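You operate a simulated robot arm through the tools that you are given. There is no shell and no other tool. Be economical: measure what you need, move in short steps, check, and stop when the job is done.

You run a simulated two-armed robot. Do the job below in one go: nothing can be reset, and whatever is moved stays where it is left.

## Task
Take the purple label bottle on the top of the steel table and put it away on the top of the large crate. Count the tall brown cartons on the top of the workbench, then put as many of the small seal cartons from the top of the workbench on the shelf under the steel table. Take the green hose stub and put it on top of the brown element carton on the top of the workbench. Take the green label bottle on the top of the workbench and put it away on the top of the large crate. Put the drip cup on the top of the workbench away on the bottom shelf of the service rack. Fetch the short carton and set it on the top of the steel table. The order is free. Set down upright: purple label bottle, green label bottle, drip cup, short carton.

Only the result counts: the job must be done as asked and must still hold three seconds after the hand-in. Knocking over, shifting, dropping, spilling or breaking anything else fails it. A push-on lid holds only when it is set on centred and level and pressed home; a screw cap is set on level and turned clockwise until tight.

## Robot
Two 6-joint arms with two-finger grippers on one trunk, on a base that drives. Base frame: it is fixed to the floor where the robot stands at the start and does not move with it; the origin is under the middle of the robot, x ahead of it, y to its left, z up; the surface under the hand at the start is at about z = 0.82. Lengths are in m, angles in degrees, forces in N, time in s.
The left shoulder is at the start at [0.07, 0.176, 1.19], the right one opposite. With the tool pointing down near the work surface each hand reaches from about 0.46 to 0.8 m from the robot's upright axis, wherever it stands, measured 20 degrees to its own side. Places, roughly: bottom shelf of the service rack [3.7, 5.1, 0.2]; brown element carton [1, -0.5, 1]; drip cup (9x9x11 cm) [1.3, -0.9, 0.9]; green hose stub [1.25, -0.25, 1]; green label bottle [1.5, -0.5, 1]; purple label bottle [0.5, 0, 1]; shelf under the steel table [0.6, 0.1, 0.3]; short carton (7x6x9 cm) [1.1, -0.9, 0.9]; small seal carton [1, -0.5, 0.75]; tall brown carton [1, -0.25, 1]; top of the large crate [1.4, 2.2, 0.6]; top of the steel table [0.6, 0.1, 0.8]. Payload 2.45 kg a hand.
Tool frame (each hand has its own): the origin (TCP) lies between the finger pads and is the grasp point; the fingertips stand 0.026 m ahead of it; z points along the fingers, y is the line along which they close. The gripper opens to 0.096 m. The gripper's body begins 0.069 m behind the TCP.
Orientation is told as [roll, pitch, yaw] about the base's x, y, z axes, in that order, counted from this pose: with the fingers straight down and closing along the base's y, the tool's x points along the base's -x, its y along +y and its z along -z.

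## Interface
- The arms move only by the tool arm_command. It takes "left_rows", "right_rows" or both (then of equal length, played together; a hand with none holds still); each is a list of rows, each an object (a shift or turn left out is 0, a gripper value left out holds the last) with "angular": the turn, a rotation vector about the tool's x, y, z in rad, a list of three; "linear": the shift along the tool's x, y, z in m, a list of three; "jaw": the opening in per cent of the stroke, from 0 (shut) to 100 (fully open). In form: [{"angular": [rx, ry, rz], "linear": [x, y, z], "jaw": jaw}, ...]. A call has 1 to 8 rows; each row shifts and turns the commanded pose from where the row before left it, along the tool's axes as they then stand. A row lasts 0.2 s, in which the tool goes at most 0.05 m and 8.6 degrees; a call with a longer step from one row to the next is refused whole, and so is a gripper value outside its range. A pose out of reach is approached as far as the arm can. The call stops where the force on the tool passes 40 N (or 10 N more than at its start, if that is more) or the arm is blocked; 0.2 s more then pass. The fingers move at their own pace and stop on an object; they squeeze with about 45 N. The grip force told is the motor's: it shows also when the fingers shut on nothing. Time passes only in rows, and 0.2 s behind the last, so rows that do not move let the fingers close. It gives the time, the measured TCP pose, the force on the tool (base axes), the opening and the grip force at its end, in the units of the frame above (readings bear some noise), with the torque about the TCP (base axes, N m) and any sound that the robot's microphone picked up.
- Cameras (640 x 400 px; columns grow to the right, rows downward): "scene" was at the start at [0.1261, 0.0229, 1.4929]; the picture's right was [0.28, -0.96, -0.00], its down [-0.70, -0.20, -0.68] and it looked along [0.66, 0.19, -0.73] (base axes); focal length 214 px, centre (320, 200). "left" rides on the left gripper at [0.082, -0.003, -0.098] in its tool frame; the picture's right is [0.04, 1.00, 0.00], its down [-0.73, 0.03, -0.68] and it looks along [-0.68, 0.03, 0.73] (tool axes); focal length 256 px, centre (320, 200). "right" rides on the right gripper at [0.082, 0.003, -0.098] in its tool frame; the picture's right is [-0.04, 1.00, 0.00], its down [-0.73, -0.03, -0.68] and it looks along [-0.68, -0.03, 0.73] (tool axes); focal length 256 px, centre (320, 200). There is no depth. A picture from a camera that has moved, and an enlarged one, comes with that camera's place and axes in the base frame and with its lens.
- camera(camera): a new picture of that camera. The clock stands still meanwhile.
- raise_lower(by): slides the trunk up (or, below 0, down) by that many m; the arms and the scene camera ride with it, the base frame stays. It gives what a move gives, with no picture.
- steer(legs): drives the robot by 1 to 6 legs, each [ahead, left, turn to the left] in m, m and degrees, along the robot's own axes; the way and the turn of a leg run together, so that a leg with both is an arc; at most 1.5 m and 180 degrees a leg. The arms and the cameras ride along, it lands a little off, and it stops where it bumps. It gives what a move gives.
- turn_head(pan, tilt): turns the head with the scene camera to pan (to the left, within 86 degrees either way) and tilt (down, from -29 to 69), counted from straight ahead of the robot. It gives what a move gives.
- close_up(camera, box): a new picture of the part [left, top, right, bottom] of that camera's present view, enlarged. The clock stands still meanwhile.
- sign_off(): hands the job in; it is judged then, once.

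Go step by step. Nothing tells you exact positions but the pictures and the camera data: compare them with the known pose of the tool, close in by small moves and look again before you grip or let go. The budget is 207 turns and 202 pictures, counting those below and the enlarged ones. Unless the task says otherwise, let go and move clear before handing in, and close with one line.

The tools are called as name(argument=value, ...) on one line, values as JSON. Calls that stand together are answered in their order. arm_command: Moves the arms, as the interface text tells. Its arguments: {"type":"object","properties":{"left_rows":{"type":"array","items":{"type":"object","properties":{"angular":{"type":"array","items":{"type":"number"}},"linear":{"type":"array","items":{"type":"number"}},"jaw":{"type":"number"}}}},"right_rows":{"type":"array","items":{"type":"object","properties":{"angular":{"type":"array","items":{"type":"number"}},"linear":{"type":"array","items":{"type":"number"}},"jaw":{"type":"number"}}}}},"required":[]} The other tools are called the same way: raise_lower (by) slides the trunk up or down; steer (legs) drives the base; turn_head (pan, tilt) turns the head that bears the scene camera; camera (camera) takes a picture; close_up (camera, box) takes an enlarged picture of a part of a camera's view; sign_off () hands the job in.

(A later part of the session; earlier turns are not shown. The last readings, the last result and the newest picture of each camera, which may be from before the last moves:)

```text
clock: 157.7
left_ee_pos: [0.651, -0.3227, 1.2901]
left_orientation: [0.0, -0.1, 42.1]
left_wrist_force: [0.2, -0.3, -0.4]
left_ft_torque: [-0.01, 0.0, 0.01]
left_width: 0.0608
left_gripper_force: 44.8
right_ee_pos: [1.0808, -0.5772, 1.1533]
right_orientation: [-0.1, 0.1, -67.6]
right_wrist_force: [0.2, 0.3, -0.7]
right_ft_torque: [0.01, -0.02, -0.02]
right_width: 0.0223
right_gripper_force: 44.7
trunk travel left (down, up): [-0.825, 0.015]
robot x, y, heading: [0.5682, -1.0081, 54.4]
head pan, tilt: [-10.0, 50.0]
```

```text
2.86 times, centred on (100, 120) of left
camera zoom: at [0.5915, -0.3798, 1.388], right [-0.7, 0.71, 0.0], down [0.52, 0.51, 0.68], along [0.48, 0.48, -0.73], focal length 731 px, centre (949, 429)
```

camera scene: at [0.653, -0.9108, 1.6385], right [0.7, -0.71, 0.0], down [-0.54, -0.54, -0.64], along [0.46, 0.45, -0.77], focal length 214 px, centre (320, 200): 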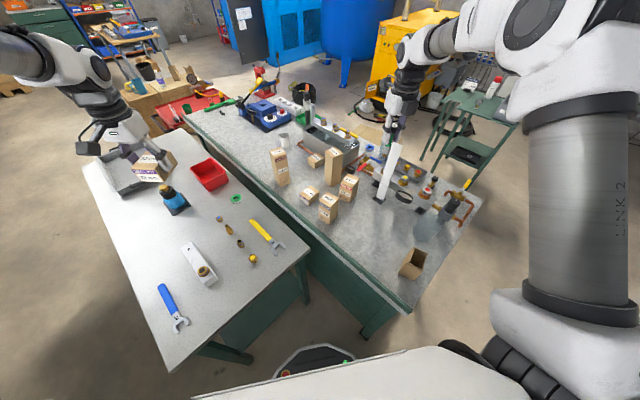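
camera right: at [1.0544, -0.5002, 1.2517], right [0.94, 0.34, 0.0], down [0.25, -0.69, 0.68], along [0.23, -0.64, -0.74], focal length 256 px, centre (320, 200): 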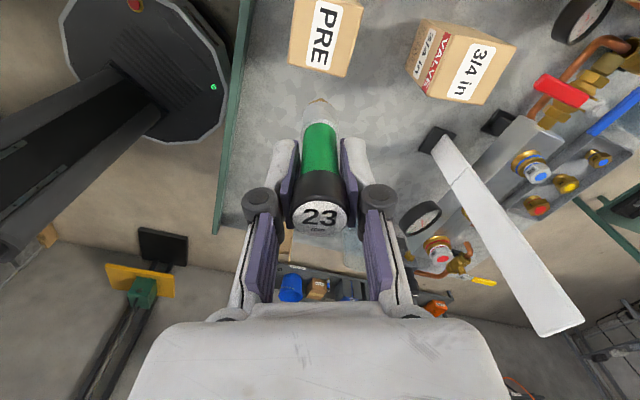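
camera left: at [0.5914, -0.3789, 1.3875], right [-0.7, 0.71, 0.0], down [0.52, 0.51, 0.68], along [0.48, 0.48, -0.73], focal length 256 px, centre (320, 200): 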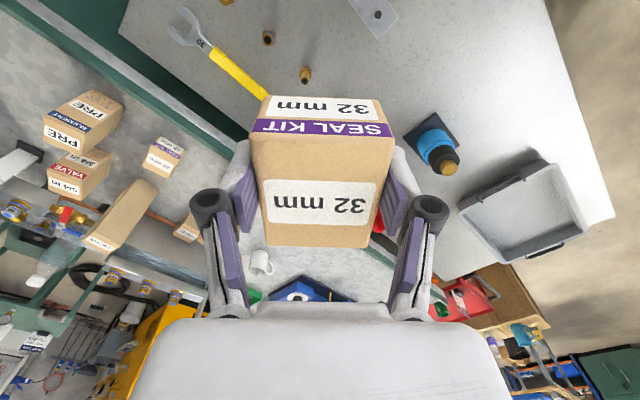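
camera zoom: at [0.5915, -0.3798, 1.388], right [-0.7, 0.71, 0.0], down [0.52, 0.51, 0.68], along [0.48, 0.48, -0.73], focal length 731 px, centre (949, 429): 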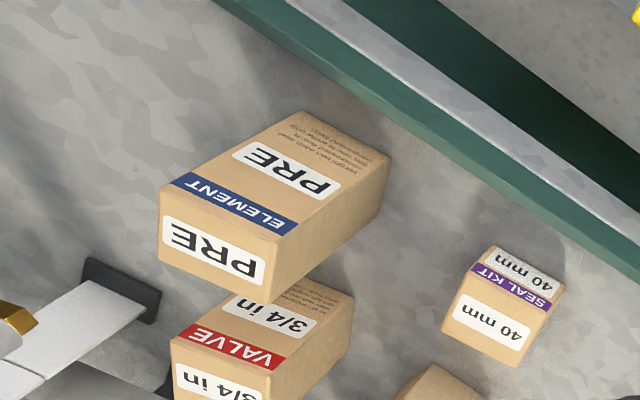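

arm_command(right_rows=[{"linear": [0.033, 0.006, 0]}, {"linear": [0, 0, 0.04]}, {"linear": [0, 0, 0.04]}])

camera(camera="right")

close_up(camera="scene", box=[280, 150, 380, 230])

close_up(camera="left", box=[0, 50, 200, 190])

```text
clock: 158.5
left_ee_pos: [0.6526, -0.3203, 1.2901]
left_orientation: [0.1, 0.0, 42.2]
left_wrist_force: [0.2, 0.2, -0.7]
left_ft_torque: [0.0, 0.01, 0.0]
left_width: 0.0611
left_gripper_force: 44.7
right_ee_pos: [1.0802, -0.541, 1.0714]
right_orientation: [-0.1, 0.3, -67.8]
right_wrist_force: [0.3, -0.7, -0.9]
right_ft_torque: [-0.01, 0.02, 0.01]
right_width: 0.0221
right_gripper_force: 44.7
trunk travel left (down, up): [-0.825, 0.015]
robot x, y, heading: [0.5688, -1.0091, 54.4]
head pan, tilt: [-10.0, 50.0]
```

```text
134 pictures are left
camera right: at [1.0521, -0.4637, 1.17], right [0.94, 0.34, 0.0], down [0.25, -0.69, 0.68], along [0.23, -0.64, -0.74], focal length 256 px, centre (320, 200)
```

right: 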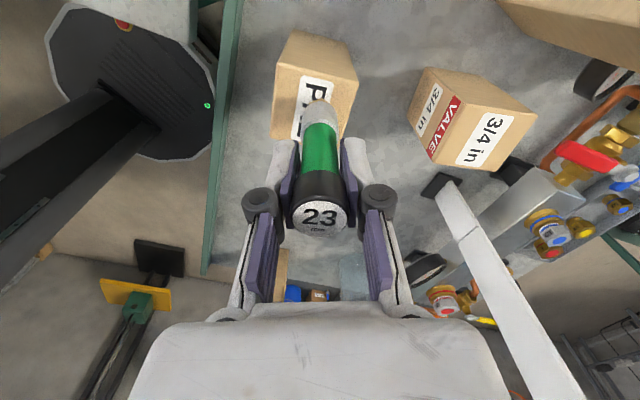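

```text
5.00 times, centred on (330, 190) of scene
camera zoom: at [0.655, -0.912, 1.6386], right [0.7, -0.71, 0.0], down [-0.55, -0.54, -0.64], along [0.46, 0.45, -0.77], focal length 1072 px, centre (270, 250)
```

zoom: 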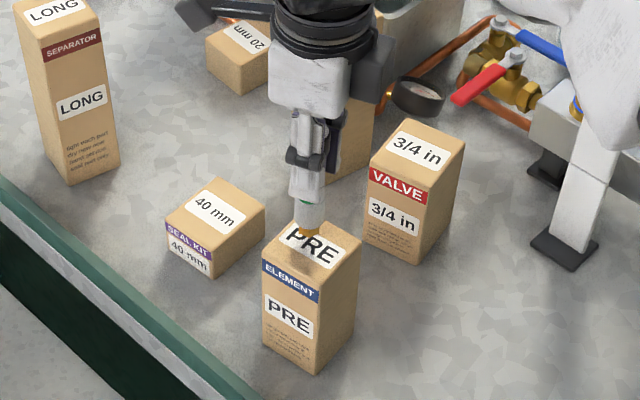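

```text
2.86 times, centred on (100, 120) of left
camera zoom: at [0.5931, -0.3798, 1.3881], right [-0.7, 0.71, 0.0], down [0.53, 0.51, 0.68], along [0.48, 0.48, -0.73], focal length 731 px, centre (949, 429)
```

zoom: 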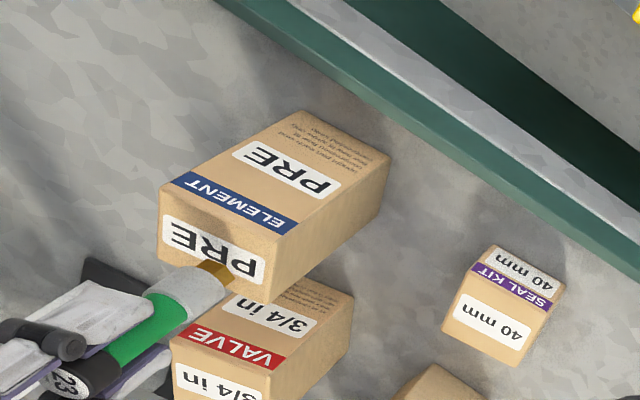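

Nearly over the centre. Shift 6 mm and lower gently.

arm_command(right_rows=[{"linear": [0, -0.006, 0.004]}, {"linear": [0, 0, 0.003]}, {"linear": [0, 0, 0.003]}])

close_up(camera="scene", box=[300, 170, 360, 215])

close_up(camera="left", box=[20, 90, 120, 160])

```text
clock: 159.3
left_ee_pos: [0.6498, -0.3208, 1.2897]
left_orientation: [0.0, -0.1, 42.1]
left_wrist_force: [-0.5, 1.1, -0.8]
left_ft_torque: [0.01, 0.03, -0.03]
left_width: 0.0606
left_gripper_force: 45.2
right_ee_pos: [1.0713, -0.5454, 1.0628]
right_orientation: [-0.1, 0.2, -67.8]
right_wrist_force: [-0.4, -0.5, -0.1]
right_ft_torque: [-0.03, 0.0, 0.01]
right_width: 0.0227
right_gripper_force: 44.8
trunk travel left (down, up): [-0.825, 0.015]
robot x, y, heading: [0.5729, -1.0086, 54.6]
head pan, tilt: [-10.0, 50.0]
```

```text
8.89 times, centred on (330, 192) of scene
camera zoom: at [0.6533, -0.9117, 1.6385], right [0.7, -0.71, 0.0], down [-0.54, -0.54, -0.64], along [0.46, 0.45, -0.77], focal length 1906 px, centre (231, 267)
```

zoom: 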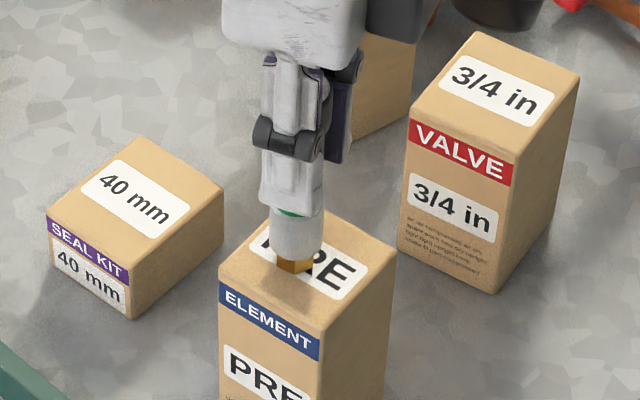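

```text
5.71 times, centred on (70, 125) of left
camera zoom: at [0.5916, -0.3796, 1.3879], right [-0.7, 0.71, 0.0], down [0.52, 0.51, 0.68], along [0.48, 0.48, -0.73], focal length 1463 px, centre (1749, 629)
```

zoom: 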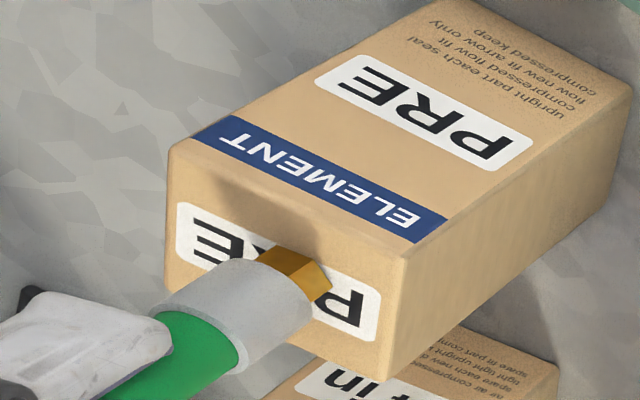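

arm_command(right_rows=[{"linear": [0, 0, 0.003]}, {"linear": [0, 0, 0.002]}, {"linear": [0, 0, 0.002]}])

close_up(camera="left", box=[20, 90, 120, 160])

```text
clock: 160.1
left_ee_pos: [0.6469, -0.325, 1.2931]
left_orientation: [0.0, -0.2, 42.2]
left_wrist_force: [0.4, 0.3, -0.8]
left_ft_torque: [-0.01, -0.01, 0.0]
left_width: 0.0612
left_gripper_force: 44.6
right_ee_pos: [1.0701, -0.5468, 1.0606]
right_orientation: [0.4, 0.5, -67.8]
right_wrist_force: [4.0, 5.6, 35.2]
right_ft_torque: [0.43, -0.27, -0.01]
right_width: 0.0232
right_gripper_force: 44.9
trunk travel left (down, up): [-0.825, 0.015]
robot x, y, heading: [0.571, -1.0082, 54.8]
head pan, tilt: [-10.0, 50.0]
```

```text
5.71 times, centred on (70, 125) of left
camera zoom: at [0.5881, -0.3827, 1.39], right [-0.7, 0.71, 0.0], down [0.52, 0.51, 0.68], along [0.49, 0.48, -0.73], focal length 1463 px, centre (1749, 629)
```

zoom: 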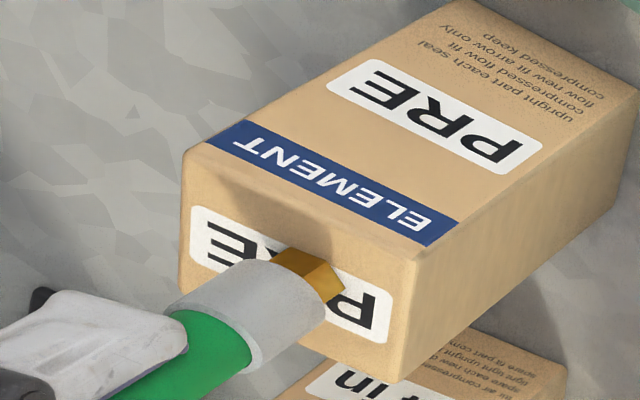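

Contact. Relieve the load by 4 mm of command, check the force, then release.

arm_command(right_rows=[{"linear": [0, 0, -0.003]}, {}])

```text
clock: 160.7
left_ee_pos: [0.6481, -0.323, 1.2916]
left_orientation: [-0.1, -0.3, 42.1]
left_wrist_force: [0.2, 0.2, -0.9]
left_ft_torque: [0.03, 0.02, 0.01]
left_width: 0.0609
left_gripper_force: 44.8
right_ee_pos: [1.0677, -0.5458, 1.0608]
right_orientation: [0.1, 0.3, -67.8]
right_wrist_force: [3.6, 7.0, 29.8]
right_ft_torque: [0.52, -0.21, 0.0]
right_width: 0.0229
right_gripper_force: 44.8
trunk travel left (down, up): [-0.825, 0.015]
robot x, y, heading: [0.5693, -1.0103, 55.1]
head pan, tilt: [-10.0, 50.0]
```

arm_command(right_rows=[{"linear": [0, 0, -0.003]}, {}])

```text
clock: 161.3
left_ee_pos: [0.6484, -0.3226, 1.2903]
left_orientation: [0.1, -0.2, 42.0]
left_wrist_force: [1.0, -0.6, 0.1]
left_ft_torque: [0.0, -0.01, 0.01]
left_width: 0.0613
left_gripper_force: 44.8
right_ee_pos: [1.07, -0.5477, 1.0622]
right_orientation: [-0.2, 0.1, -67.8]
right_wrist_force: [1.3, 3.0, 10.7]
right_ft_torque: [0.28, -0.08, -0.04]
right_width: 0.0224
right_gripper_force: 45.6
trunk travel left (down, up): [-0.825, 0.015]
robot x, y, heading: [0.5722, -1.0105, 54.8]
head pan, tilt: [-10.0, 50.0]
```

arm_command(right_rows=[{"linear": [0, 0, -0.0015]}, {}])

```text
clock: 161.9
left_ee_pos: [0.6501, -0.3224, 1.2905]
left_orientation: [-0.1, 0.1, 42.1]
left_wrist_force: [-0.1, 0.4, 0.4]
left_ft_torque: [-0.02, -0.01, 0.04]
left_width: 0.0609
left_gripper_force: 45.5
right_ee_pos: [1.0704, -0.5479, 1.0643]
right_orientation: [-0.2, 0.2, -67.9]
right_wrist_force: [-0.2, 0.0, -0.8]
right_ft_torque: [0.0, 0.02, 0.0]
right_width: 0.0221
right_gripper_force: 45.1
trunk travel left (down, up): [-0.825, 0.015]
robot x, y, heading: [0.5695, -1.0092, 54.5]
head pan, tilt: [-10.0, 50.0]
```

Just off contact. Open gently.

arm_command(right_rows=[{"linear": [0, 0, 0.001]}, {"jaw": 30}, {"jaw": 45}, {"jaw": 70}, {"jaw": 70}])

close_up(camera="scene", box=[290, 150, 370, 215])

camera(camera="right")

```text
clock: 163.1
left_ee_pos: [0.6497, -0.322, 1.2903]
left_orientation: [0.0, 0.1, 42.1]
left_wrist_force: [0.4, 0.2, -0.2]
left_ft_torque: [-0.02, -0.03, 0.0]
left_width: 0.0609
left_gripper_force: 44.9
right_ee_pos: [1.069, -0.5464, 1.0639]
right_orientation: [-0.1, 0.2, -67.7]
right_wrist_force: [-0.8, -0.3, -0.4]
right_ft_torque: [0.02, 0.01, 0.03]
right_width: 0.0671
right_gripper_force: 0.0
trunk travel left (down, up): [-0.825, 0.015]
robot x, y, heading: [0.5723, -1.0084, 54.7]
head pan, tilt: [-10.0, 50.0]
```

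```text
6.15 times, centred on (330, 182) of scene
camera zoom: at [0.6531, -0.9121, 1.6386], right [0.7, -0.71, 0.0], down [-0.54, -0.54, -0.64], along [0.46, 0.45, -0.77], focal length 1320 px, centre (258, 308)
```

zoom: 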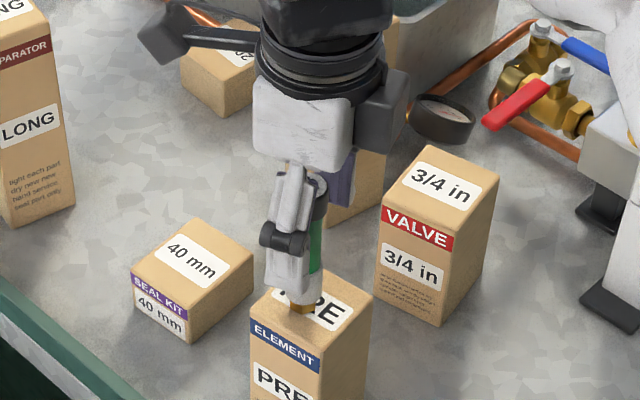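

```text
127 pictures are left
camera right: at [1.0417, -0.4697, 1.1613], right [0.94, 0.34, 0.0], down [0.25, -0.69, 0.68], along [0.23, -0.64, -0.74], focal length 256 px, centre (320, 200)
```

right: 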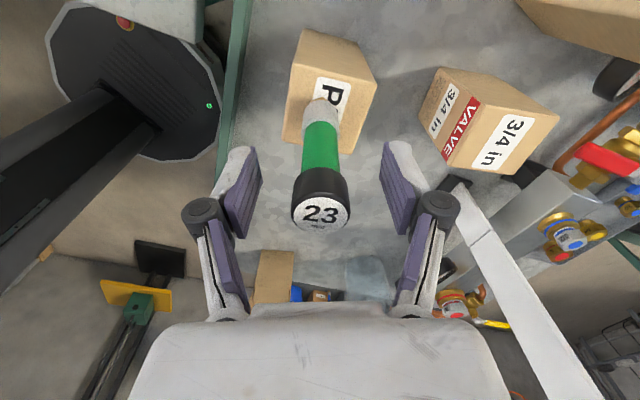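

The stub stands on the PRE carton. Raise the hand straight up.

arm_command(right_rows=[{"linear": [0, 0, -0.02]}, {"linear": [0, 0, -0.04]}, {"linear": [0, 0, -0.04]}, {"linear": [0, 0, -0.04]}, {"linear": [0, 0, -0.04]}])

close_up(camera="scene", box=[270, 130, 430, 250])

```text
clock: 164.3
left_ee_pos: [0.6485, -0.3234, 1.2912]
left_orientation: [0.0, -0.1, 42.1]
left_wrist_force: [0.4, -0.7, -0.7]
left_ft_torque: [0.04, 0.0, 0.0]
left_width: 0.0611
left_gripper_force: 44.7
right_ee_pos: [1.0677, -0.5479, 1.2447]
right_orientation: [-0.1, 0.2, -67.7]
right_wrist_force: [-0.5, 0.7, 0.7]
right_ft_torque: [0.01, -0.02, 0.03]
right_width: 0.0672
right_gripper_force: 0.0
trunk travel left (down, up): [-0.825, 0.015]
robot x, y, heading: [0.5696, -1.0091, 54.6]
head pan, tilt: [-10.0, 50.0]
```

```text
3.33 times, centred on (350, 190) of scene
camera zoom: at [0.6522, -0.9132, 1.6387], right [0.7, -0.71, 0.0], down [-0.54, -0.54, -0.64], along [0.46, 0.45, -0.77], focal length 715 px, centre (220, 233)
```

zoom: 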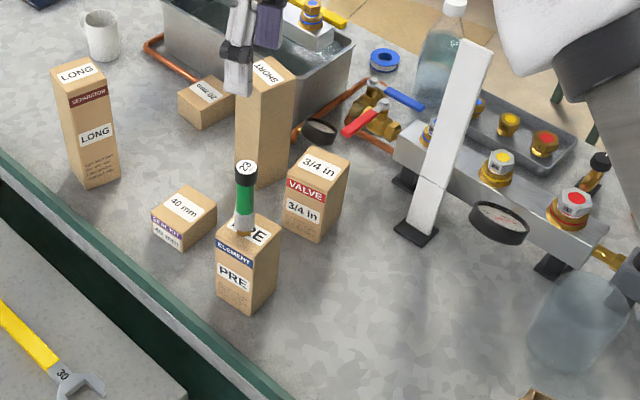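

Stub is placed. The 40 mm kit must be taken with the left hand (the right forearm would sweep the stub), so first I'll shelve the 32 mm kit. Back out and face the steel table's right end, unwinding the right wrist meanwhile.

steer(legs=[[-0.5, 0, 0], [0, 0, 35.4]])

arm_command(right_rows=[{"angular": [0, 0, -0.145]}, {"angular": [0, 0, -0.145]}, {"angular": [0, 0, -0.145]}, {"angular": [0, 0, -0.145]}, {"angular": [0, 0, -0.145]}, {"angular": [0, 0, -0.145]}, {"angular": [0, 0, -0.145]}, {"angular": [0, 0, -0.145]}])

arm_command(right_rows=[{"angular": [0, 0, -0.145]}, {"angular": [0, 0, -0.145]}, {"angular": [0, 0, -0.145]}, {"angular": [0, 0, -0.145]}, {"angular": [0, 0, -0.145]}, {"angular": [0, 0, -0.145]}, {"angular": [0, 0, -0.1], "jaw": 100}])

turn_head(pan=0, tilt=50)

camera(camera="scene")

```text
clock: 169.0
left_ee_pos: [-0.0576, -0.8216, 1.29]
left_orientation: [0.0, 0.0, 77.1]
left_wrist_force: [-0.6, -0.8, -1.0]
left_ft_torque: [-0.04, -0.01, 0.01]
left_width: 0.0606
left_gripper_force: 45.1
right_ee_pos: [0.415, -0.7656, 1.2427]
right_orientation: [0.0, 0.2, -32.9]
right_wrist_force: [0.0, -0.2, -0.2]
right_ft_torque: [-0.01, 0.0, -0.02]
right_width: 0.0674
right_gripper_force: 0.1
trunk travel left (down, up): [-0.825, 0.015]
robot x, y, heading: [0.2731, -1.4296, 90.0]
head pan, tilt: [-10.0, 50.0]
```

```text
clock: 170.8
left_ee_pos: [-0.0577, -0.8227, 1.2904]
left_orientation: [0.0, 0.0, 77.2]
left_wrist_force: [-0.1, 0.2, 0.0]
left_ft_torque: [0.0, 0.01, 0.0]
left_width: 0.0608
left_gripper_force: 45.0
right_ee_pos: [0.4137, -0.7676, 1.2434]
right_orientation: [0.3, 0.2, 33.8]
right_wrist_force: [0.5, 0.3, -0.6]
right_ft_torque: [0.03, 0.0, 0.02]
right_width: 0.0672
right_gripper_force: 0.0
trunk travel left (down, up): [-0.825, 0.015]
robot x, y, heading: [0.2745, -1.4337, 89.7]
head pan, tilt: [-10.0, 50.0]
```

```text
clock: 172.4
left_ee_pos: [-0.0578, -0.8235, 1.2916]
left_orientation: [0.0, 0.0, 77.2]
left_wrist_force: [0.9, -1.1, -0.9]
left_ft_torque: [0.02, -0.02, -0.03]
left_width: 0.061
left_gripper_force: 44.9
right_ee_pos: [0.4149, -0.7654, 1.2421]
right_orientation: [0.2, -0.1, 89.5]
right_wrist_force: [-0.6, -0.4, -0.5]
right_ft_torque: [0.0, -0.01, -0.01]
right_width: 0.096
right_gripper_force: 0.0
trunk travel left (down, up): [-0.825, 0.015]
robot x, y, heading: [0.2716, -1.4331, 89.9]
head pan, tilt: [-10.0, 50.0]
```

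```text
clock: 173.1
left_ee_pos: [-0.057, -0.8234, 1.2896]
left_orientation: [0.0, 0.0, 77.2]
left_wrist_force: [0.6, 0.1, 0.2]
left_ft_torque: [-0.01, 0.01, -0.01]
left_width: 0.0609
left_gripper_force: 44.7
right_ee_pos: [0.4135, -0.7661, 1.2439]
right_orientation: [0.2, -0.2, 89.2]
right_wrist_force: [-0.2, -0.5, 0.1]
right_ft_torque: [0.0, 0.02, 0.02]
right_width: 0.0963
right_gripper_force: 0.1
trunk travel left (down, up): [-0.825, 0.015]
robot x, y, heading: [0.2711, -1.4284, 90.1]
head pan, tilt: [0.0, 50.0]
```

```text
125 pictures are left
camera scene: at [0.2706, -1.3024, 1.6386], right [1.0, 0.0, 0.0], down [0.0, -0.77, -0.64], along [0.0, 0.64, -0.77], focal length 214 px, centre (320, 200)
```

scene: 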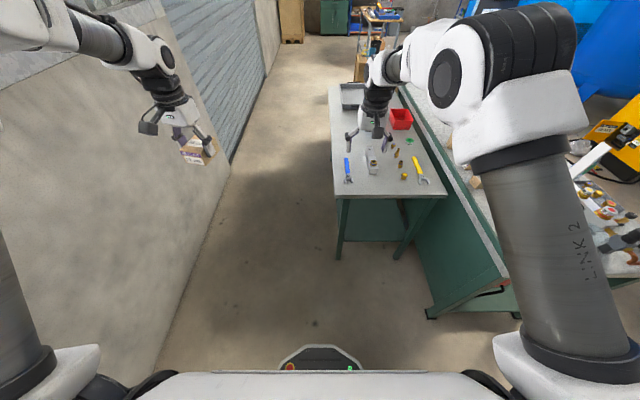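

Now strafe in line with the table end, bring the left hand inward and the right hand back.

arm_command(left_rows=[{"linear": [-0.009, -0.04, 0]}, {"linear": [-0.009, -0.04, 0]}, {"linear": [-0.009, -0.04, 0]}, {"linear": [-0.009, -0.04, 0]}, {"linear": [-0.009, -0.04, 0]}, {"linear": [-0.009, -0.04, 0]}], right_rows=[{"linear": [0.033, -0.027, 0]}, {"linear": [0.033, -0.027, 0]}, {"linear": [0.033, -0.027, 0]}, {"linear": [0.033, -0.027, 0]}, {"linear": [0.033, -0.027, 0]}, {"linear": [0.033, -0.027, 0]}])

steer(legs=[[0, -0.4, 0]])

raise_lower(by=-0.7)

turn_head(pan=0, tilt=25)

camera(camera="scene")

camera(camera="left")

```text
clock: 174.5
left_ee_pos: [0.1849, -0.8247, 1.2986]
left_orientation: [-1.1, -0.5, 78.3]
left_wrist_force: [0.9, 0.8, -0.9]
left_ft_torque: [-0.02, 0.06, 0.01]
left_width: 0.0609
left_gripper_force: 45.0
right_ee_pos: [0.5766, -0.9671, 1.2404]
right_orientation: [0.4, -0.1, 89.4]
right_wrist_force: [0.6, 0.1, 0.4]
right_ft_torque: [0.04, 0.02, 0.0]
right_width: 0.096
right_gripper_force: 0.1
trunk travel left (down, up): [-0.825, 0.015]
robot x, y, heading: [0.273, -1.4302, 89.8]
head pan, tilt: [0.0, 50.0]
```

```text
clock: 177.0
left_ee_pos: [0.5732, -0.8229, 1.2949]
left_orientation: [-1.2, -0.2, 78.5]
left_wrist_force: [0.0, -0.5, -1.2]
left_ft_torque: [-0.02, -0.01, -0.01]
left_width: 0.0608
left_gripper_force: 44.5
right_ee_pos: [0.9659, -0.9627, 1.2398]
right_orientation: [0.2, -0.1, 89.7]
right_wrist_force: [0.1, -0.1, -0.6]
right_ft_torque: [-0.02, -0.01, 0.01]
right_width: 0.0961
right_gripper_force: 0.1
trunk travel left (down, up): [-0.825, 0.015]
robot x, y, heading: [0.6666, -1.4303, 90.2]
head pan, tilt: [0.0, 50.0]
```

```text
refused: -0.7 is not a number from -0.4 to 0.4
```

```text
clock: 177.9
left_ee_pos: [0.5732, -0.8232, 1.2951]
left_orientation: [-1.4, -0.3, 78.7]
left_wrist_force: [-1.2, 0.0, -0.3]
left_ft_torque: [0.02, 0.02, -0.02]
left_width: 0.0607
left_gripper_force: 44.9
right_ee_pos: [0.9665, -0.9628, 1.2402]
right_orientation: [0.2, 0.0, 89.7]
right_wrist_force: [-0.1, 0.4, -0.6]
right_ft_torque: [0.0, 0.04, 0.0]
right_width: 0.0959
right_gripper_force: 0.1
trunk travel left (down, up): [-0.825, 0.015]
robot x, y, heading: [0.6665, -1.4335, 90.4]
head pan, tilt: [0.0, 25.0]
```

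```text
124 pictures are left
camera scene: at [0.6672, -1.2874, 1.676], right [1.0, 0.0, 0.0], down [0.0, -0.42, -0.91], along [0.0, 0.91, -0.42], focal length 214 px, centre (320, 200)
```

scene: 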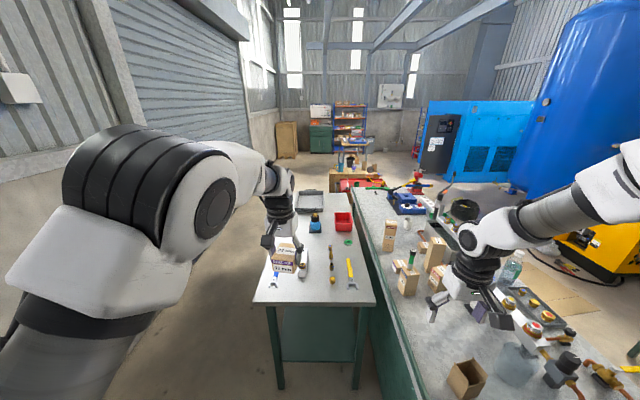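

```text
123 pictures are left
camera left: at [0.5572, -0.9039, 1.3922], right [-0.99, 0.16, -0.02], down [0.1, 0.72, 0.68], along [0.12, 0.67, -0.73], focal length 256 px, centre (320, 200)
```

left: 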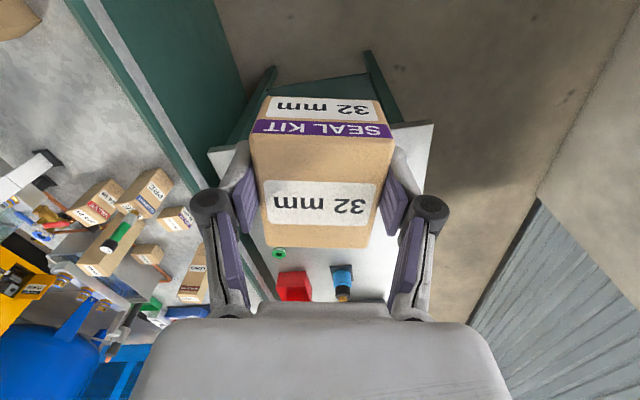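

Good that the large drop was refused: the right hand would have met the bench corner. Pull it inward and up, back off, then lower in two steps.

arm_command(right_rows=[{"linear": [0, 0.032, -0.02]}, {"linear": [0, 0.032, -0.02]}, {"linear": [0, 0.032, -0.02]}, {"linear": [0, 0.032, -0.02]}])

steer(legs=[[-0.25, 0, 0]])

raise_lower(by=-0.4)

raise_lower(by=-0.4)

camera(camera="scene")

camera(camera="left")

```text
clock: 178.9
left_ee_pos: [0.5702, -0.824, 1.2961]
left_orientation: [-1.5, -0.3, 78.7]
left_wrist_force: [-0.4, 0.1, -1.4]
left_ft_torque: [0.0, -0.06, 0.02]
left_width: 0.0606
left_gripper_force: 44.7
right_ee_pos: [0.8373, -0.9643, 1.3193]
right_orientation: [0.2, -0.1, 89.9]
right_wrist_force: [-0.3, 0.0, 0.1]
right_ft_torque: [0.03, -0.03, 0.0]
right_width: 0.0959
right_gripper_force: 0.1
trunk travel left (down, up): [-0.825, 0.015]
robot x, y, heading: [0.6676, -1.4315, 90.1]
head pan, tilt: [0.0, 25.0]
```

```text
clock: 180.7
left_ee_pos: [0.5755, -1.0748, 1.2954]
left_orientation: [-1.5, -0.2, 78.4]
left_wrist_force: [0.1, 0.2, -1.4]
left_ft_torque: [-0.05, -0.02, -0.03]
left_width: 0.0608
left_gripper_force: 45.1
right_ee_pos: [0.8424, -1.2164, 1.3177]
right_orientation: [0.2, 0.1, 89.5]
right_wrist_force: [0.7, 0.7, -0.1]
right_ft_torque: [-0.03, -0.02, 0.02]
right_width: 0.0961
right_gripper_force: 0.1
trunk travel left (down, up): [-0.825, 0.015]
robot x, y, heading: [0.6657, -1.6857, 89.5]
head pan, tilt: [0.0, 25.0]
```

```text
clock: 184.6
left_ee_pos: [0.5749, -1.0767, 0.8957]
left_orientation: [-1.5, -0.3, 78.5]
left_wrist_force: [1.0, -0.1, -0.1]
left_ft_torque: [0.0, -0.04, 0.01]
left_width: 0.0608
left_gripper_force: 45.2
right_ee_pos: [0.8426, -1.2192, 0.9171]
right_orientation: [0.2, -0.1, 89.5]
right_wrist_force: [0.3, 0.7, 0.9]
right_ft_torque: [0.01, -0.01, -0.01]
right_width: 0.0961
right_gripper_force: 0.1
trunk travel left (down, up): [-0.425, 0.415]
robot x, y, heading: [0.6677, -1.6834, 89.9]
head pan, tilt: [0.0, 25.0]
```

```text
clock: 188.4
left_ee_pos: [0.5739, -1.0776, 0.4952]
left_orientation: [-1.6, -0.5, 78.5]
left_wrist_force: [0.3, 0.6, -0.9]
left_ft_torque: [0.01, -0.01, 0.0]
left_width: 0.061
left_gripper_force: 44.8
right_ee_pos: [0.8405, -1.2195, 0.5183]
right_orientation: [0.2, 0.0, 89.5]
right_wrist_force: [-0.4, 0.0, 0.0]
right_ft_torque: [-0.01, -0.02, -0.01]
right_width: 0.0961
right_gripper_force: 0.0
trunk travel left (down, up): [-0.025, 0.815]
robot x, y, heading: [0.6643, -1.6885, 90.2]
head pan, tilt: [0.0, 25.0]
```

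```text
122 pictures are left
camera scene: at [0.6673, -1.5425, 0.8761], right [1.0, 0.0, 0.0], down [0.0, -0.42, -0.91], along [0.0, 0.91, -0.42], focal length 214 px, centre (320, 200)
```

scene: 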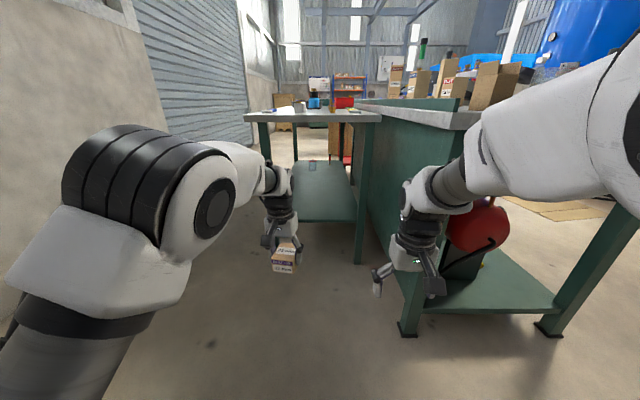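

```text
121 pictures are left
camera left: at [0.5587, -1.1584, 0.5924], right [-0.99, 0.16, -0.03], down [0.1, 0.72, 0.68], along [0.13, 0.67, -0.73], focal length 256 px, centre (320, 200)
```

left: 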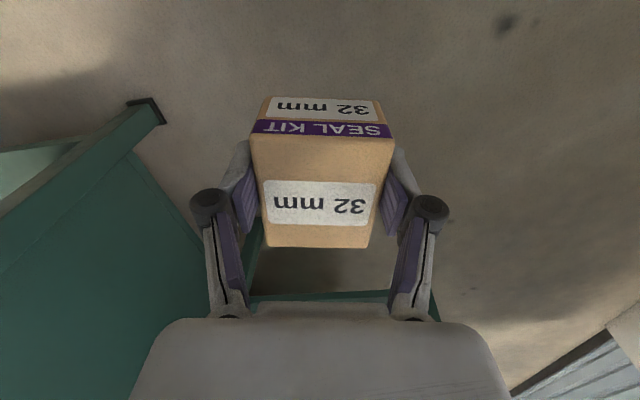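

I can see the shelf's end edge (y≈-0.54, z≈0.28) between the legs, with plenty of height. Extend the left hand forward and down a bit, right hand inward, then drive in.

arm_command(left_rows=[{"linear": [-0.03, 0.006, 0.025]}, {"linear": [-0.03, 0.006, 0.025]}, {"linear": [-0.03, 0.006, 0.025]}, {"linear": [-0.03, 0.006, 0.025]}], right_rows=[{"linear": [0, 0.012, 0]}, {"linear": [0, 0.012, 0]}, {"linear": [0, 0.012, 0]}, {"linear": [0, 0.012, 0]}])

steer(legs=[[0.35, 0, 0]])

camera(camera="scene")

camera(camera="left")

```text
clock: 189.4
left_ee_pos: [0.5766, -0.9523, 0.3935]
left_orientation: [-1.3, -0.4, 78.4]
left_wrist_force: [0.0, 0.0, 0.5]
left_ft_torque: [0.0, 0.0, -0.02]
left_width: 0.0609
left_gripper_force: 45.0
right_ee_pos: [0.799, -1.2177, 0.5228]
right_orientation: [3.0, 0.4, 88.8]
right_wrist_force: [0.1, 0.2, 0.5]
right_ft_torque: [0.03, 0.01, -0.01]
right_width: 0.0959
right_gripper_force: 0.1
trunk travel left (down, up): [-0.025, 0.815]
robot x, y, heading: [0.6671, -1.6823, 90.1]
head pan, tilt: [0.0, 25.0]
```

```text
clock: 191.7
left_ee_pos: [0.5782, -0.6033, 0.3944]
left_orientation: [-1.4, -0.3, 78.4]
left_wrist_force: [0.3, 0.2, -0.8]
left_ft_torque: [-0.01, 0.01, 0.01]
left_width: 0.061
left_gripper_force: 44.8
right_ee_pos: [0.8, -0.8693, 0.5246]
right_orientation: [2.9, -0.1, 88.7]
right_wrist_force: [0.1, 0.1, -0.3]
right_ft_torque: [-0.04, -0.02, -0.01]
right_width: 0.0959
right_gripper_force: 0.1
trunk travel left (down, up): [-0.025, 0.815]
robot x, y, heading: [0.6675, -1.3335, 90.2]
head pan, tilt: [0.0, 25.0]
```

```text
120 pictures are left
camera scene: at [0.6681, -1.1925, 0.8761], right [1.0, 0.0, 0.0], down [0.0, -0.42, -0.91], along [0.0, 0.91, -0.42], focal length 214 px, centre (320, 200)
```

scene: 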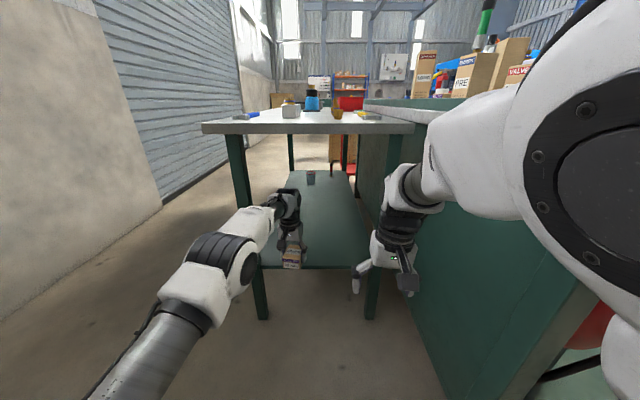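

```text
119 pictures are left
camera left: at [0.5623, -0.6842, 0.4912], right [-0.99, 0.16, -0.03], down [0.1, 0.72, 0.68], along [0.13, 0.67, -0.73], focal length 256 px, centre (320, 200)
```

left: 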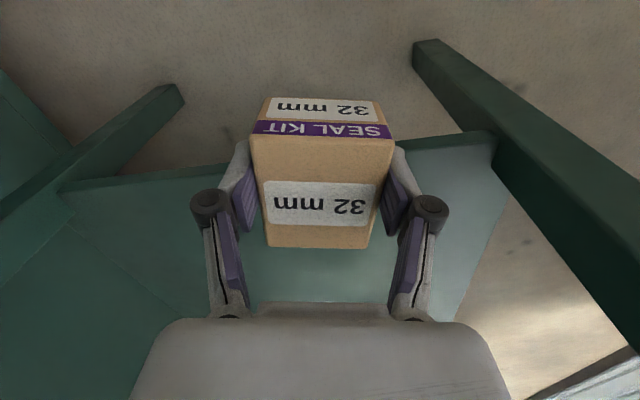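

The left hand lines up with the shelf. The right elbow is close to the bench end, so stretch the right arm forward to draw its elbow in before driving in further.

arm_command(right_rows=[{"linear": [-0.04, 0.01, 0.008]}, {"linear": [-0.04, 0.01, 0.008]}, {"linear": [-0.04, 0.01, 0.008]}, {"linear": [-0.04, 0.01, 0.008]}, {"linear": [-0.03, 0.01, 0.008]}])

camera(camera="scene")

```text
clock: 192.9
left_ee_pos: [0.5788, -0.603, 0.3938]
left_orientation: [-1.3, -0.2, 78.4]
left_wrist_force: [0.0, 0.4, -0.5]
left_ft_torque: [0.01, 0.0, -0.04]
left_width: 0.0611
left_gripper_force: 44.9
right_ee_pos: [0.7514, -0.6765, 0.488]
right_orientation: [2.8, 0.0, 88.7]
right_wrist_force: [0.2, 0.6, 0.1]
right_ft_torque: [0.0, 0.0, 0.01]
right_width: 0.0959
right_gripper_force: 0.0
trunk travel left (down, up): [-0.025, 0.815]
robot x, y, heading: [0.6666, -1.3377, 89.8]
head pan, tilt: [0.0, 25.0]
```

```text
118 pictures are left
camera scene: at [0.6681, -1.1923, 0.876], right [1.0, 0.0, 0.0], down [0.0, -0.42, -0.91], along [0.0, 0.91, -0.42], focal length 214 px, centre (320, 200)
```

scene: 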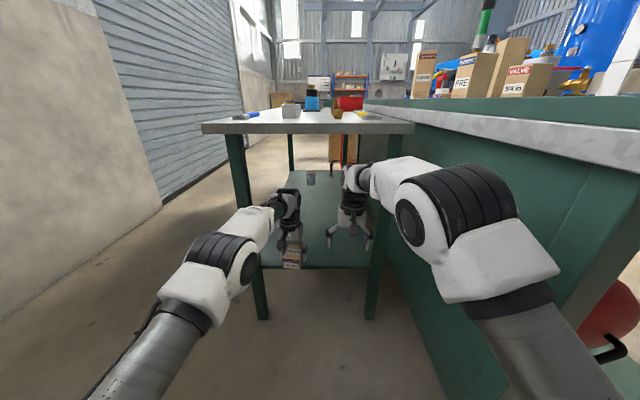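

Shift slightly left as I drive in.

steer(legs=[[0.0, 0.025, 0], [0.16, 0, 0]])

camera(camera="left")

camera(camera="scene")

```text
clock: 194.7
left_ee_pos: [0.5567, -0.4473, 0.394]
left_orientation: [-1.3, -0.3, 78.3]
left_wrist_force: [1.3, 0.4, -1.5]
left_ft_torque: [-0.01, -0.02, 0.0]
left_width: 0.0614
left_gripper_force: 44.9
right_ee_pos: [0.729, -0.5191, 0.4897]
right_orientation: [2.9, -0.1, 88.6]
right_wrist_force: [0.3, 0.0, -0.3]
right_ft_torque: [0.02, -0.03, 0.0]
right_width: 0.096
right_gripper_force: 0.0
trunk travel left (down, up): [-0.025, 0.815]
robot x, y, heading: [0.6442, -1.1803, 89.5]
head pan, tilt: [0.0, 25.0]
```

```text
117 pictures are left
camera left: at [0.5396, -0.5271, 0.491], right [-0.99, 0.16, -0.03], down [0.1, 0.72, 0.68], along [0.13, 0.67, -0.73], focal length 256 px, centre (320, 200)
```

left: 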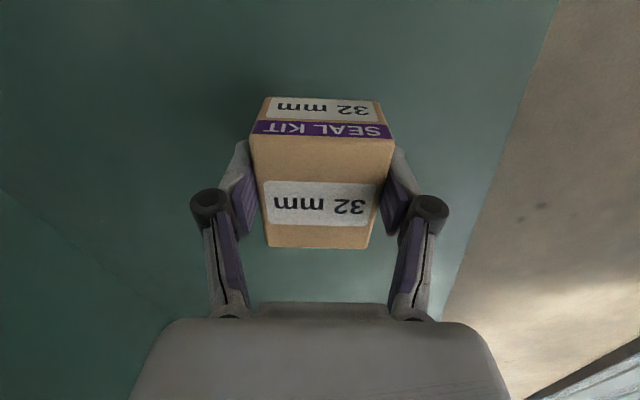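

```text
116 pictures are left
camera scene: at [0.6442, -1.0356, 0.876], right [1.0, 0.0, 0.0], down [0.0, -0.42, -0.91], along [0.0, 0.91, -0.42], focal length 214 px, centre (320, 200)
```

scene: 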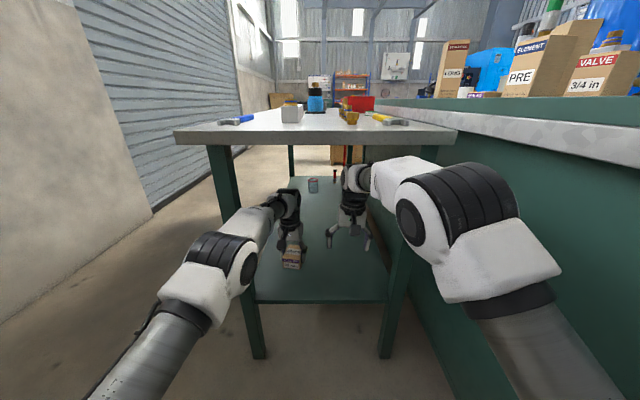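

Over the shelf. Lower towards it.

arm_command(left_rows=[{"linear": [0, 0, 0.03]}, {"linear": [0, 0, 0.025]}, {"linear": [0, 0, 0.006]}, {"linear": [0, 0, 0.004]}])

```text
clock: 195.7
left_ee_pos: [0.5584, -0.4469, 0.3342]
left_orientation: [-1.4, -1.1, 78.3]
left_wrist_force: [-1.2, 3.6, 35.1]
left_ft_torque: [0.15, 0.38, 0.05]
left_width: 0.0617
left_gripper_force: 45.0
right_ee_pos: [0.7301, -0.5222, 0.494]
right_orientation: [3.0, -0.3, 88.5]
right_wrist_force: [-0.2, -0.4, -0.5]
right_ft_torque: [0.01, -0.01, 0.02]
right_width: 0.096
right_gripper_force: 0.1
trunk travel left (down, up): [-0.025, 0.815]
robot x, y, heading: [0.6431, -1.1797, 89.7]
head pan, tilt: [0.0, 25.0]
```

Contact at z≈0.334. Ease off, release, and retreat upward.

arm_command(left_rows=[{"linear": [0, 0, -0.006]}, {"jaw": 60}, {"jaw": 100}, {"jaw": 100}, {"linear": [0, 0, -0.03]}, {"linear": [0, 0, -0.04]}, {"linear": [0, 0, -0.04]}])

camera(camera="left")

```text
clock: 197.3
left_ee_pos: [0.5526, -0.4463, 0.4483]
left_orientation: [-1.3, -0.3, 78.4]
left_wrist_force: [0.1, -0.9, 0.6]
left_ft_torque: [-0.03, 0.0, -0.01]
left_width: 0.096
left_gripper_force: 0.1
right_ee_pos: [0.7299, -0.52, 0.4908]
right_orientation: [2.8, -0.1, 88.6]
right_wrist_force: [-0.4, -0.5, 0.7]
right_ft_torque: [0.0, -0.02, 0.01]
right_width: 0.096
right_gripper_force: 0.0
trunk travel left (down, up): [-0.025, 0.815]
robot x, y, heading: [0.6455, -1.1824, 89.5]
head pan, tilt: [0.0, 25.0]
```

```text
115 pictures are left
camera left: at [0.5362, -0.5274, 0.5444], right [-0.99, 0.16, -0.03], down [0.1, 0.72, 0.68], along [0.13, 0.67, -0.73], focal length 256 px, centre (320, 200)
```

left: 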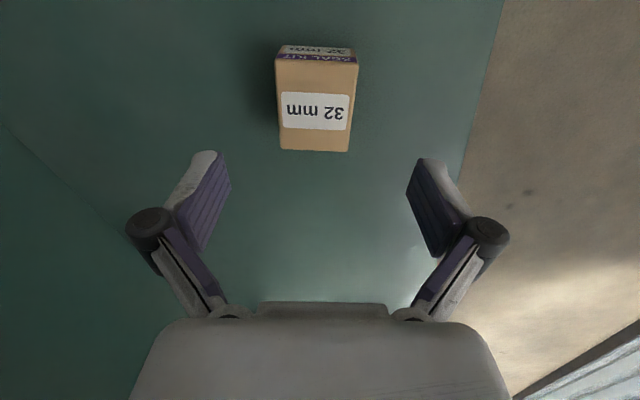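

32 mm kit is on the shelf. Back out, raise the trunk, then go to the bench corner for the 40 mm kit (left hand) and the short carton (right hand).

steer(legs=[[-0.5, 0, 0]])

raise_lower(by=0.4)

raise_lower(by=0.4)

camera(camera="scene")

```text
clock: 200.2
left_ee_pos: [0.5452, -0.9416, 0.4471]
left_orientation: [-1.3, -0.2, 78.9]
left_wrist_force: [-0.3, 0.0, -0.6]
left_ft_torque: [0.01, -0.01, 0.0]
left_width: 0.0959
left_gripper_force: 0.1
right_ee_pos: [0.7236, -1.0133, 0.4915]
right_orientation: [2.9, -0.1, 89.2]
right_wrist_force: [-0.5, 0.3, 0.2]
right_ft_torque: [0.0, 0.01, 0.03]
right_width: 0.0963
right_gripper_force: 0.0
trunk travel left (down, up): [-0.025, 0.815]
robot x, y, heading: [0.6401, -1.6767, 90.3]
head pan, tilt: [0.0, 25.0]
```

```text
clock: 204.0
left_ee_pos: [0.5463, -0.94, 0.8478]
left_orientation: [-1.4, -0.3, 78.8]
left_wrist_force: [0.4, 0.5, -0.3]
left_ft_torque: [0.0, 0.02, -0.02]
left_width: 0.0959
left_gripper_force: 0.2
right_ee_pos: [0.7232, -1.0122, 0.8898]
right_orientation: [2.9, -0.2, 89.1]
right_wrist_force: [-0.8, 0.0, -0.2]
right_ft_torque: [0.01, 0.01, 0.01]
right_width: 0.0959
right_gripper_force: 0.0
trunk travel left (down, up): [-0.425, 0.415]
robot x, y, heading: [0.6447, -1.674, 90.1]
head pan, tilt: [0.0, 25.0]
```

```text
clock: 207.8
left_ee_pos: [0.5466, -0.94, 1.2476]
left_orientation: [-1.4, -0.3, 78.7]
left_wrist_force: [-0.4, 0.2, -0.3]
left_ft_torque: [0.01, -0.01, 0.01]
left_width: 0.0959
left_gripper_force: 0.0
right_ee_pos: [0.7236, -1.0126, 1.291]
right_orientation: [2.9, -0.1, 89.2]
right_wrist_force: [0.2, -0.4, 1.5]
right_ft_torque: [0.0, 0.01, -0.02]
right_width: 0.096
right_gripper_force: 0.1
trunk travel left (down, up): [-0.825, 0.015]
robot x, y, heading: [0.6448, -1.6711, 90.3]
head pan, tilt: [0.0, 25.0]
```

```text
114 pictures are left
camera scene: at [0.6426, -1.5288, 1.676], right [1.0, 0.0, 0.0], down [0.0, -0.42, -0.91], along [0.0, 0.91, -0.42], focal length 214 px, centre (320, 200)
```

scene: 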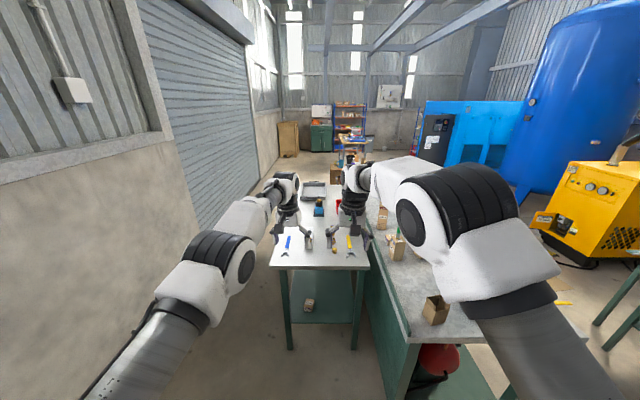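

steer(legs=[[0, 0, -60], [0.15, 0.31, 0], [0.15, 0.31, 0]])

turn_head(pan=10, tilt=50)

camera(camera="scene")

camera(camera="left")

camera(camera="right")

```text
clock: 214.6
left_ee_pos: [1.1886, -0.5415, 1.2473]
left_orientation: [-1.3, -0.4, 18.5]
left_wrist_force: [-0.4, -0.1, -0.5]
left_ft_torque: [0.0, 0.03, -0.02]
left_width: 0.0961
left_gripper_force: 0.1
right_ee_pos: [1.2133, -0.7313, 1.2906]
right_orientation: [3.1, -0.1, 28.9]
right_wrist_force: [-0.1, -0.3, 0.3]
right_ft_torque: [0.05, 0.02, -0.05]
right_width: 0.0962
right_gripper_force: 0.1
trunk travel left (down, up): [-0.825, 0.015]
robot x, y, heading: [0.599, -0.9871, 29.8]
head pan, tilt: [0.0, 25.0]
```

```text
clock: 215.5
left_ee_pos: [1.1872, -0.5385, 1.246]
left_orientation: [-1.5, -0.3, 18.4]
left_wrist_force: [-1.1, 0.6, 0.6]
left_ft_torque: [-0.01, -0.02, -0.02]
left_width: 0.0958
left_gripper_force: 0.0
right_ee_pos: [1.2141, -0.7292, 1.2913]
right_orientation: [2.9, -0.1, 28.8]
right_wrist_force: [-0.4, -1.0, 0.0]
right_ft_torque: [0.01, -0.05, -0.01]
right_width: 0.0959
right_gripper_force: 0.0
trunk travel left (down, up): [-0.825, 0.015]
robot x, y, heading: [0.603, -0.9888, 30.0]
head pan, tilt: [10.0, 50.0]
```

```text
113 pictures are left
camera scene: at [0.702, -0.911, 1.6386], right [0.64, -0.77, 0.0], down [-0.59, -0.49, -0.64], along [0.49, 0.41, -0.77], focal length 214 px, centre (320, 200)
```

scene: 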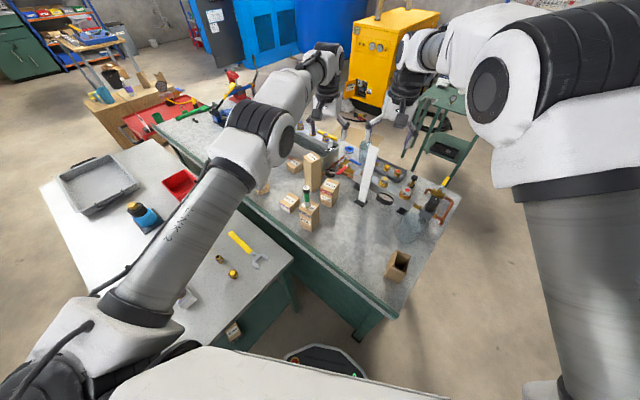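

```text
112 pictures are left
camera left: at [1.1096, -0.5663, 1.3439], right [-0.35, 0.93, -0.03], down [0.68, 0.28, 0.68], along [0.64, 0.22, -0.73], focal length 256 px, centre (320, 200)
```

left: 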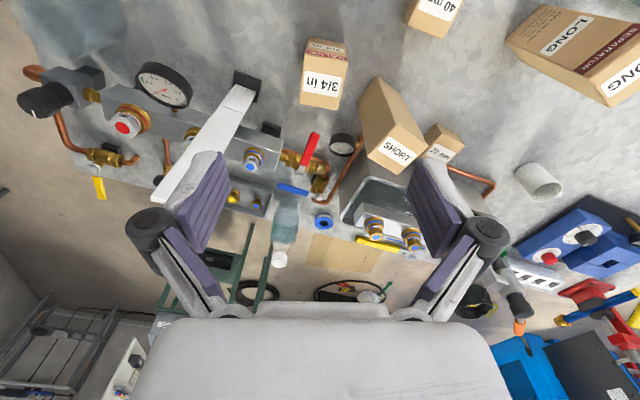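

```text
111 pictures are left
camera right: at [1.1415, -0.7697, 1.3875], right [-0.45, 0.89, 0.05], down [0.67, 0.3, 0.68], along [0.59, 0.34, -0.73], focal length 256 px, centre (320, 200)
```

right: 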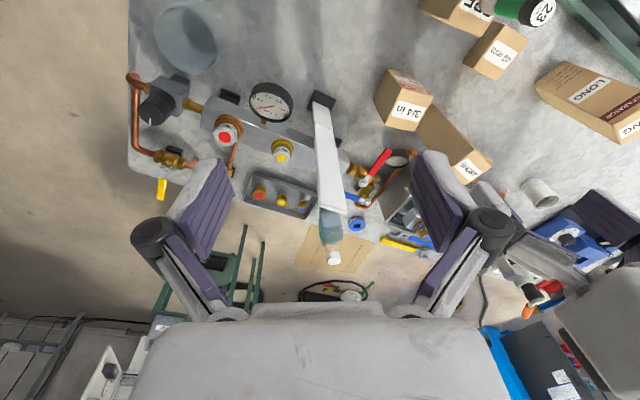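

Move the left hand over the 40 mm kit and align its yaw.

arm_command(left_rows=[{"linear": [0.013, 0.0385, 0]}, {"linear": [0.013, 0.0385, 0]}, {"linear": [0.013, 0.0385, 0]}, {"linear": [0.013, 0.0385, 0]}, {"angular": [0, 0, 0.117], "linear": [0, 0, 0.03]}, {"angular": [0, 0, 0.117], "linear": [0, 0, 0.03]}])

camera(camera="left")

camera(camera="scene")

```text
clock: 216.9
left_ee_pos: [1.0921, -0.4118, 1.1819]
left_orientation: [-1.3, -0.6, 5.0]
left_wrist_force: [0.0, -0.5, -0.4]
left_ft_torque: [-0.01, 0.0, -0.01]
left_width: 0.096
left_gripper_force: 0.0
right_ee_pos: [1.2135, -0.7292, 1.2894]
right_orientation: [2.9, -0.1, 28.8]
right_wrist_force: [0.9, 0.1, -1.0]
right_ft_torque: [0.01, 0.0, 0.0]
right_width: 0.0962
right_gripper_force: 0.0
trunk travel left (down, up): [-0.825, 0.015]
robot x, y, heading: [0.5991, -0.9882, 30.0]
head pan, tilt: [10.0, 50.0]
```

```text
110 pictures are left
camera left: at [1.0094, -0.4206, 1.2789], right [-0.13, 0.99, -0.02], down [0.72, 0.11, 0.69], along [0.68, 0.07, -0.73], focal length 256 px, centre (320, 200)
```

left: 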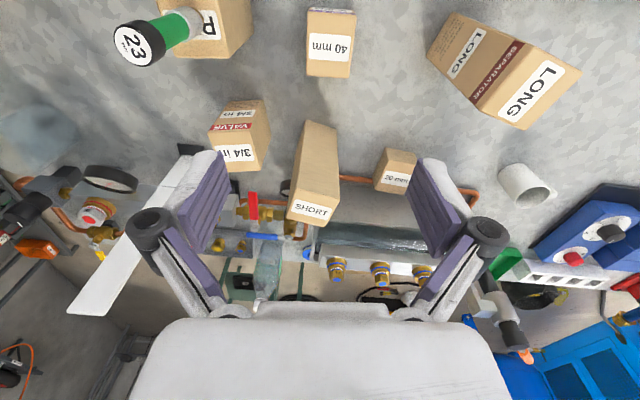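

```text
109 pictures are left
camera scene: at [0.7038, -0.9115, 1.6385], right [0.64, -0.77, 0.0], down [-0.59, -0.49, -0.64], along [0.49, 0.41, -0.77], focal length 214 px, centre (320, 200)
```

scene: 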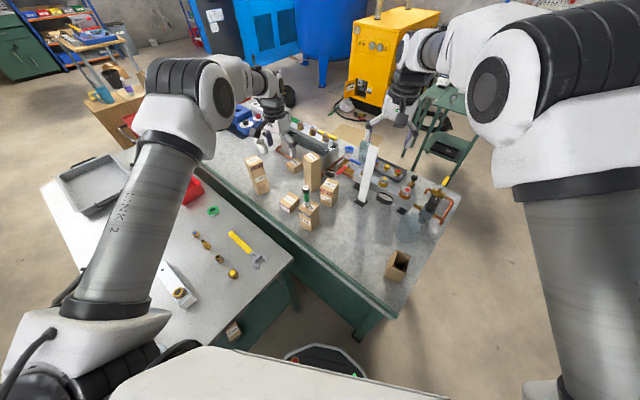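

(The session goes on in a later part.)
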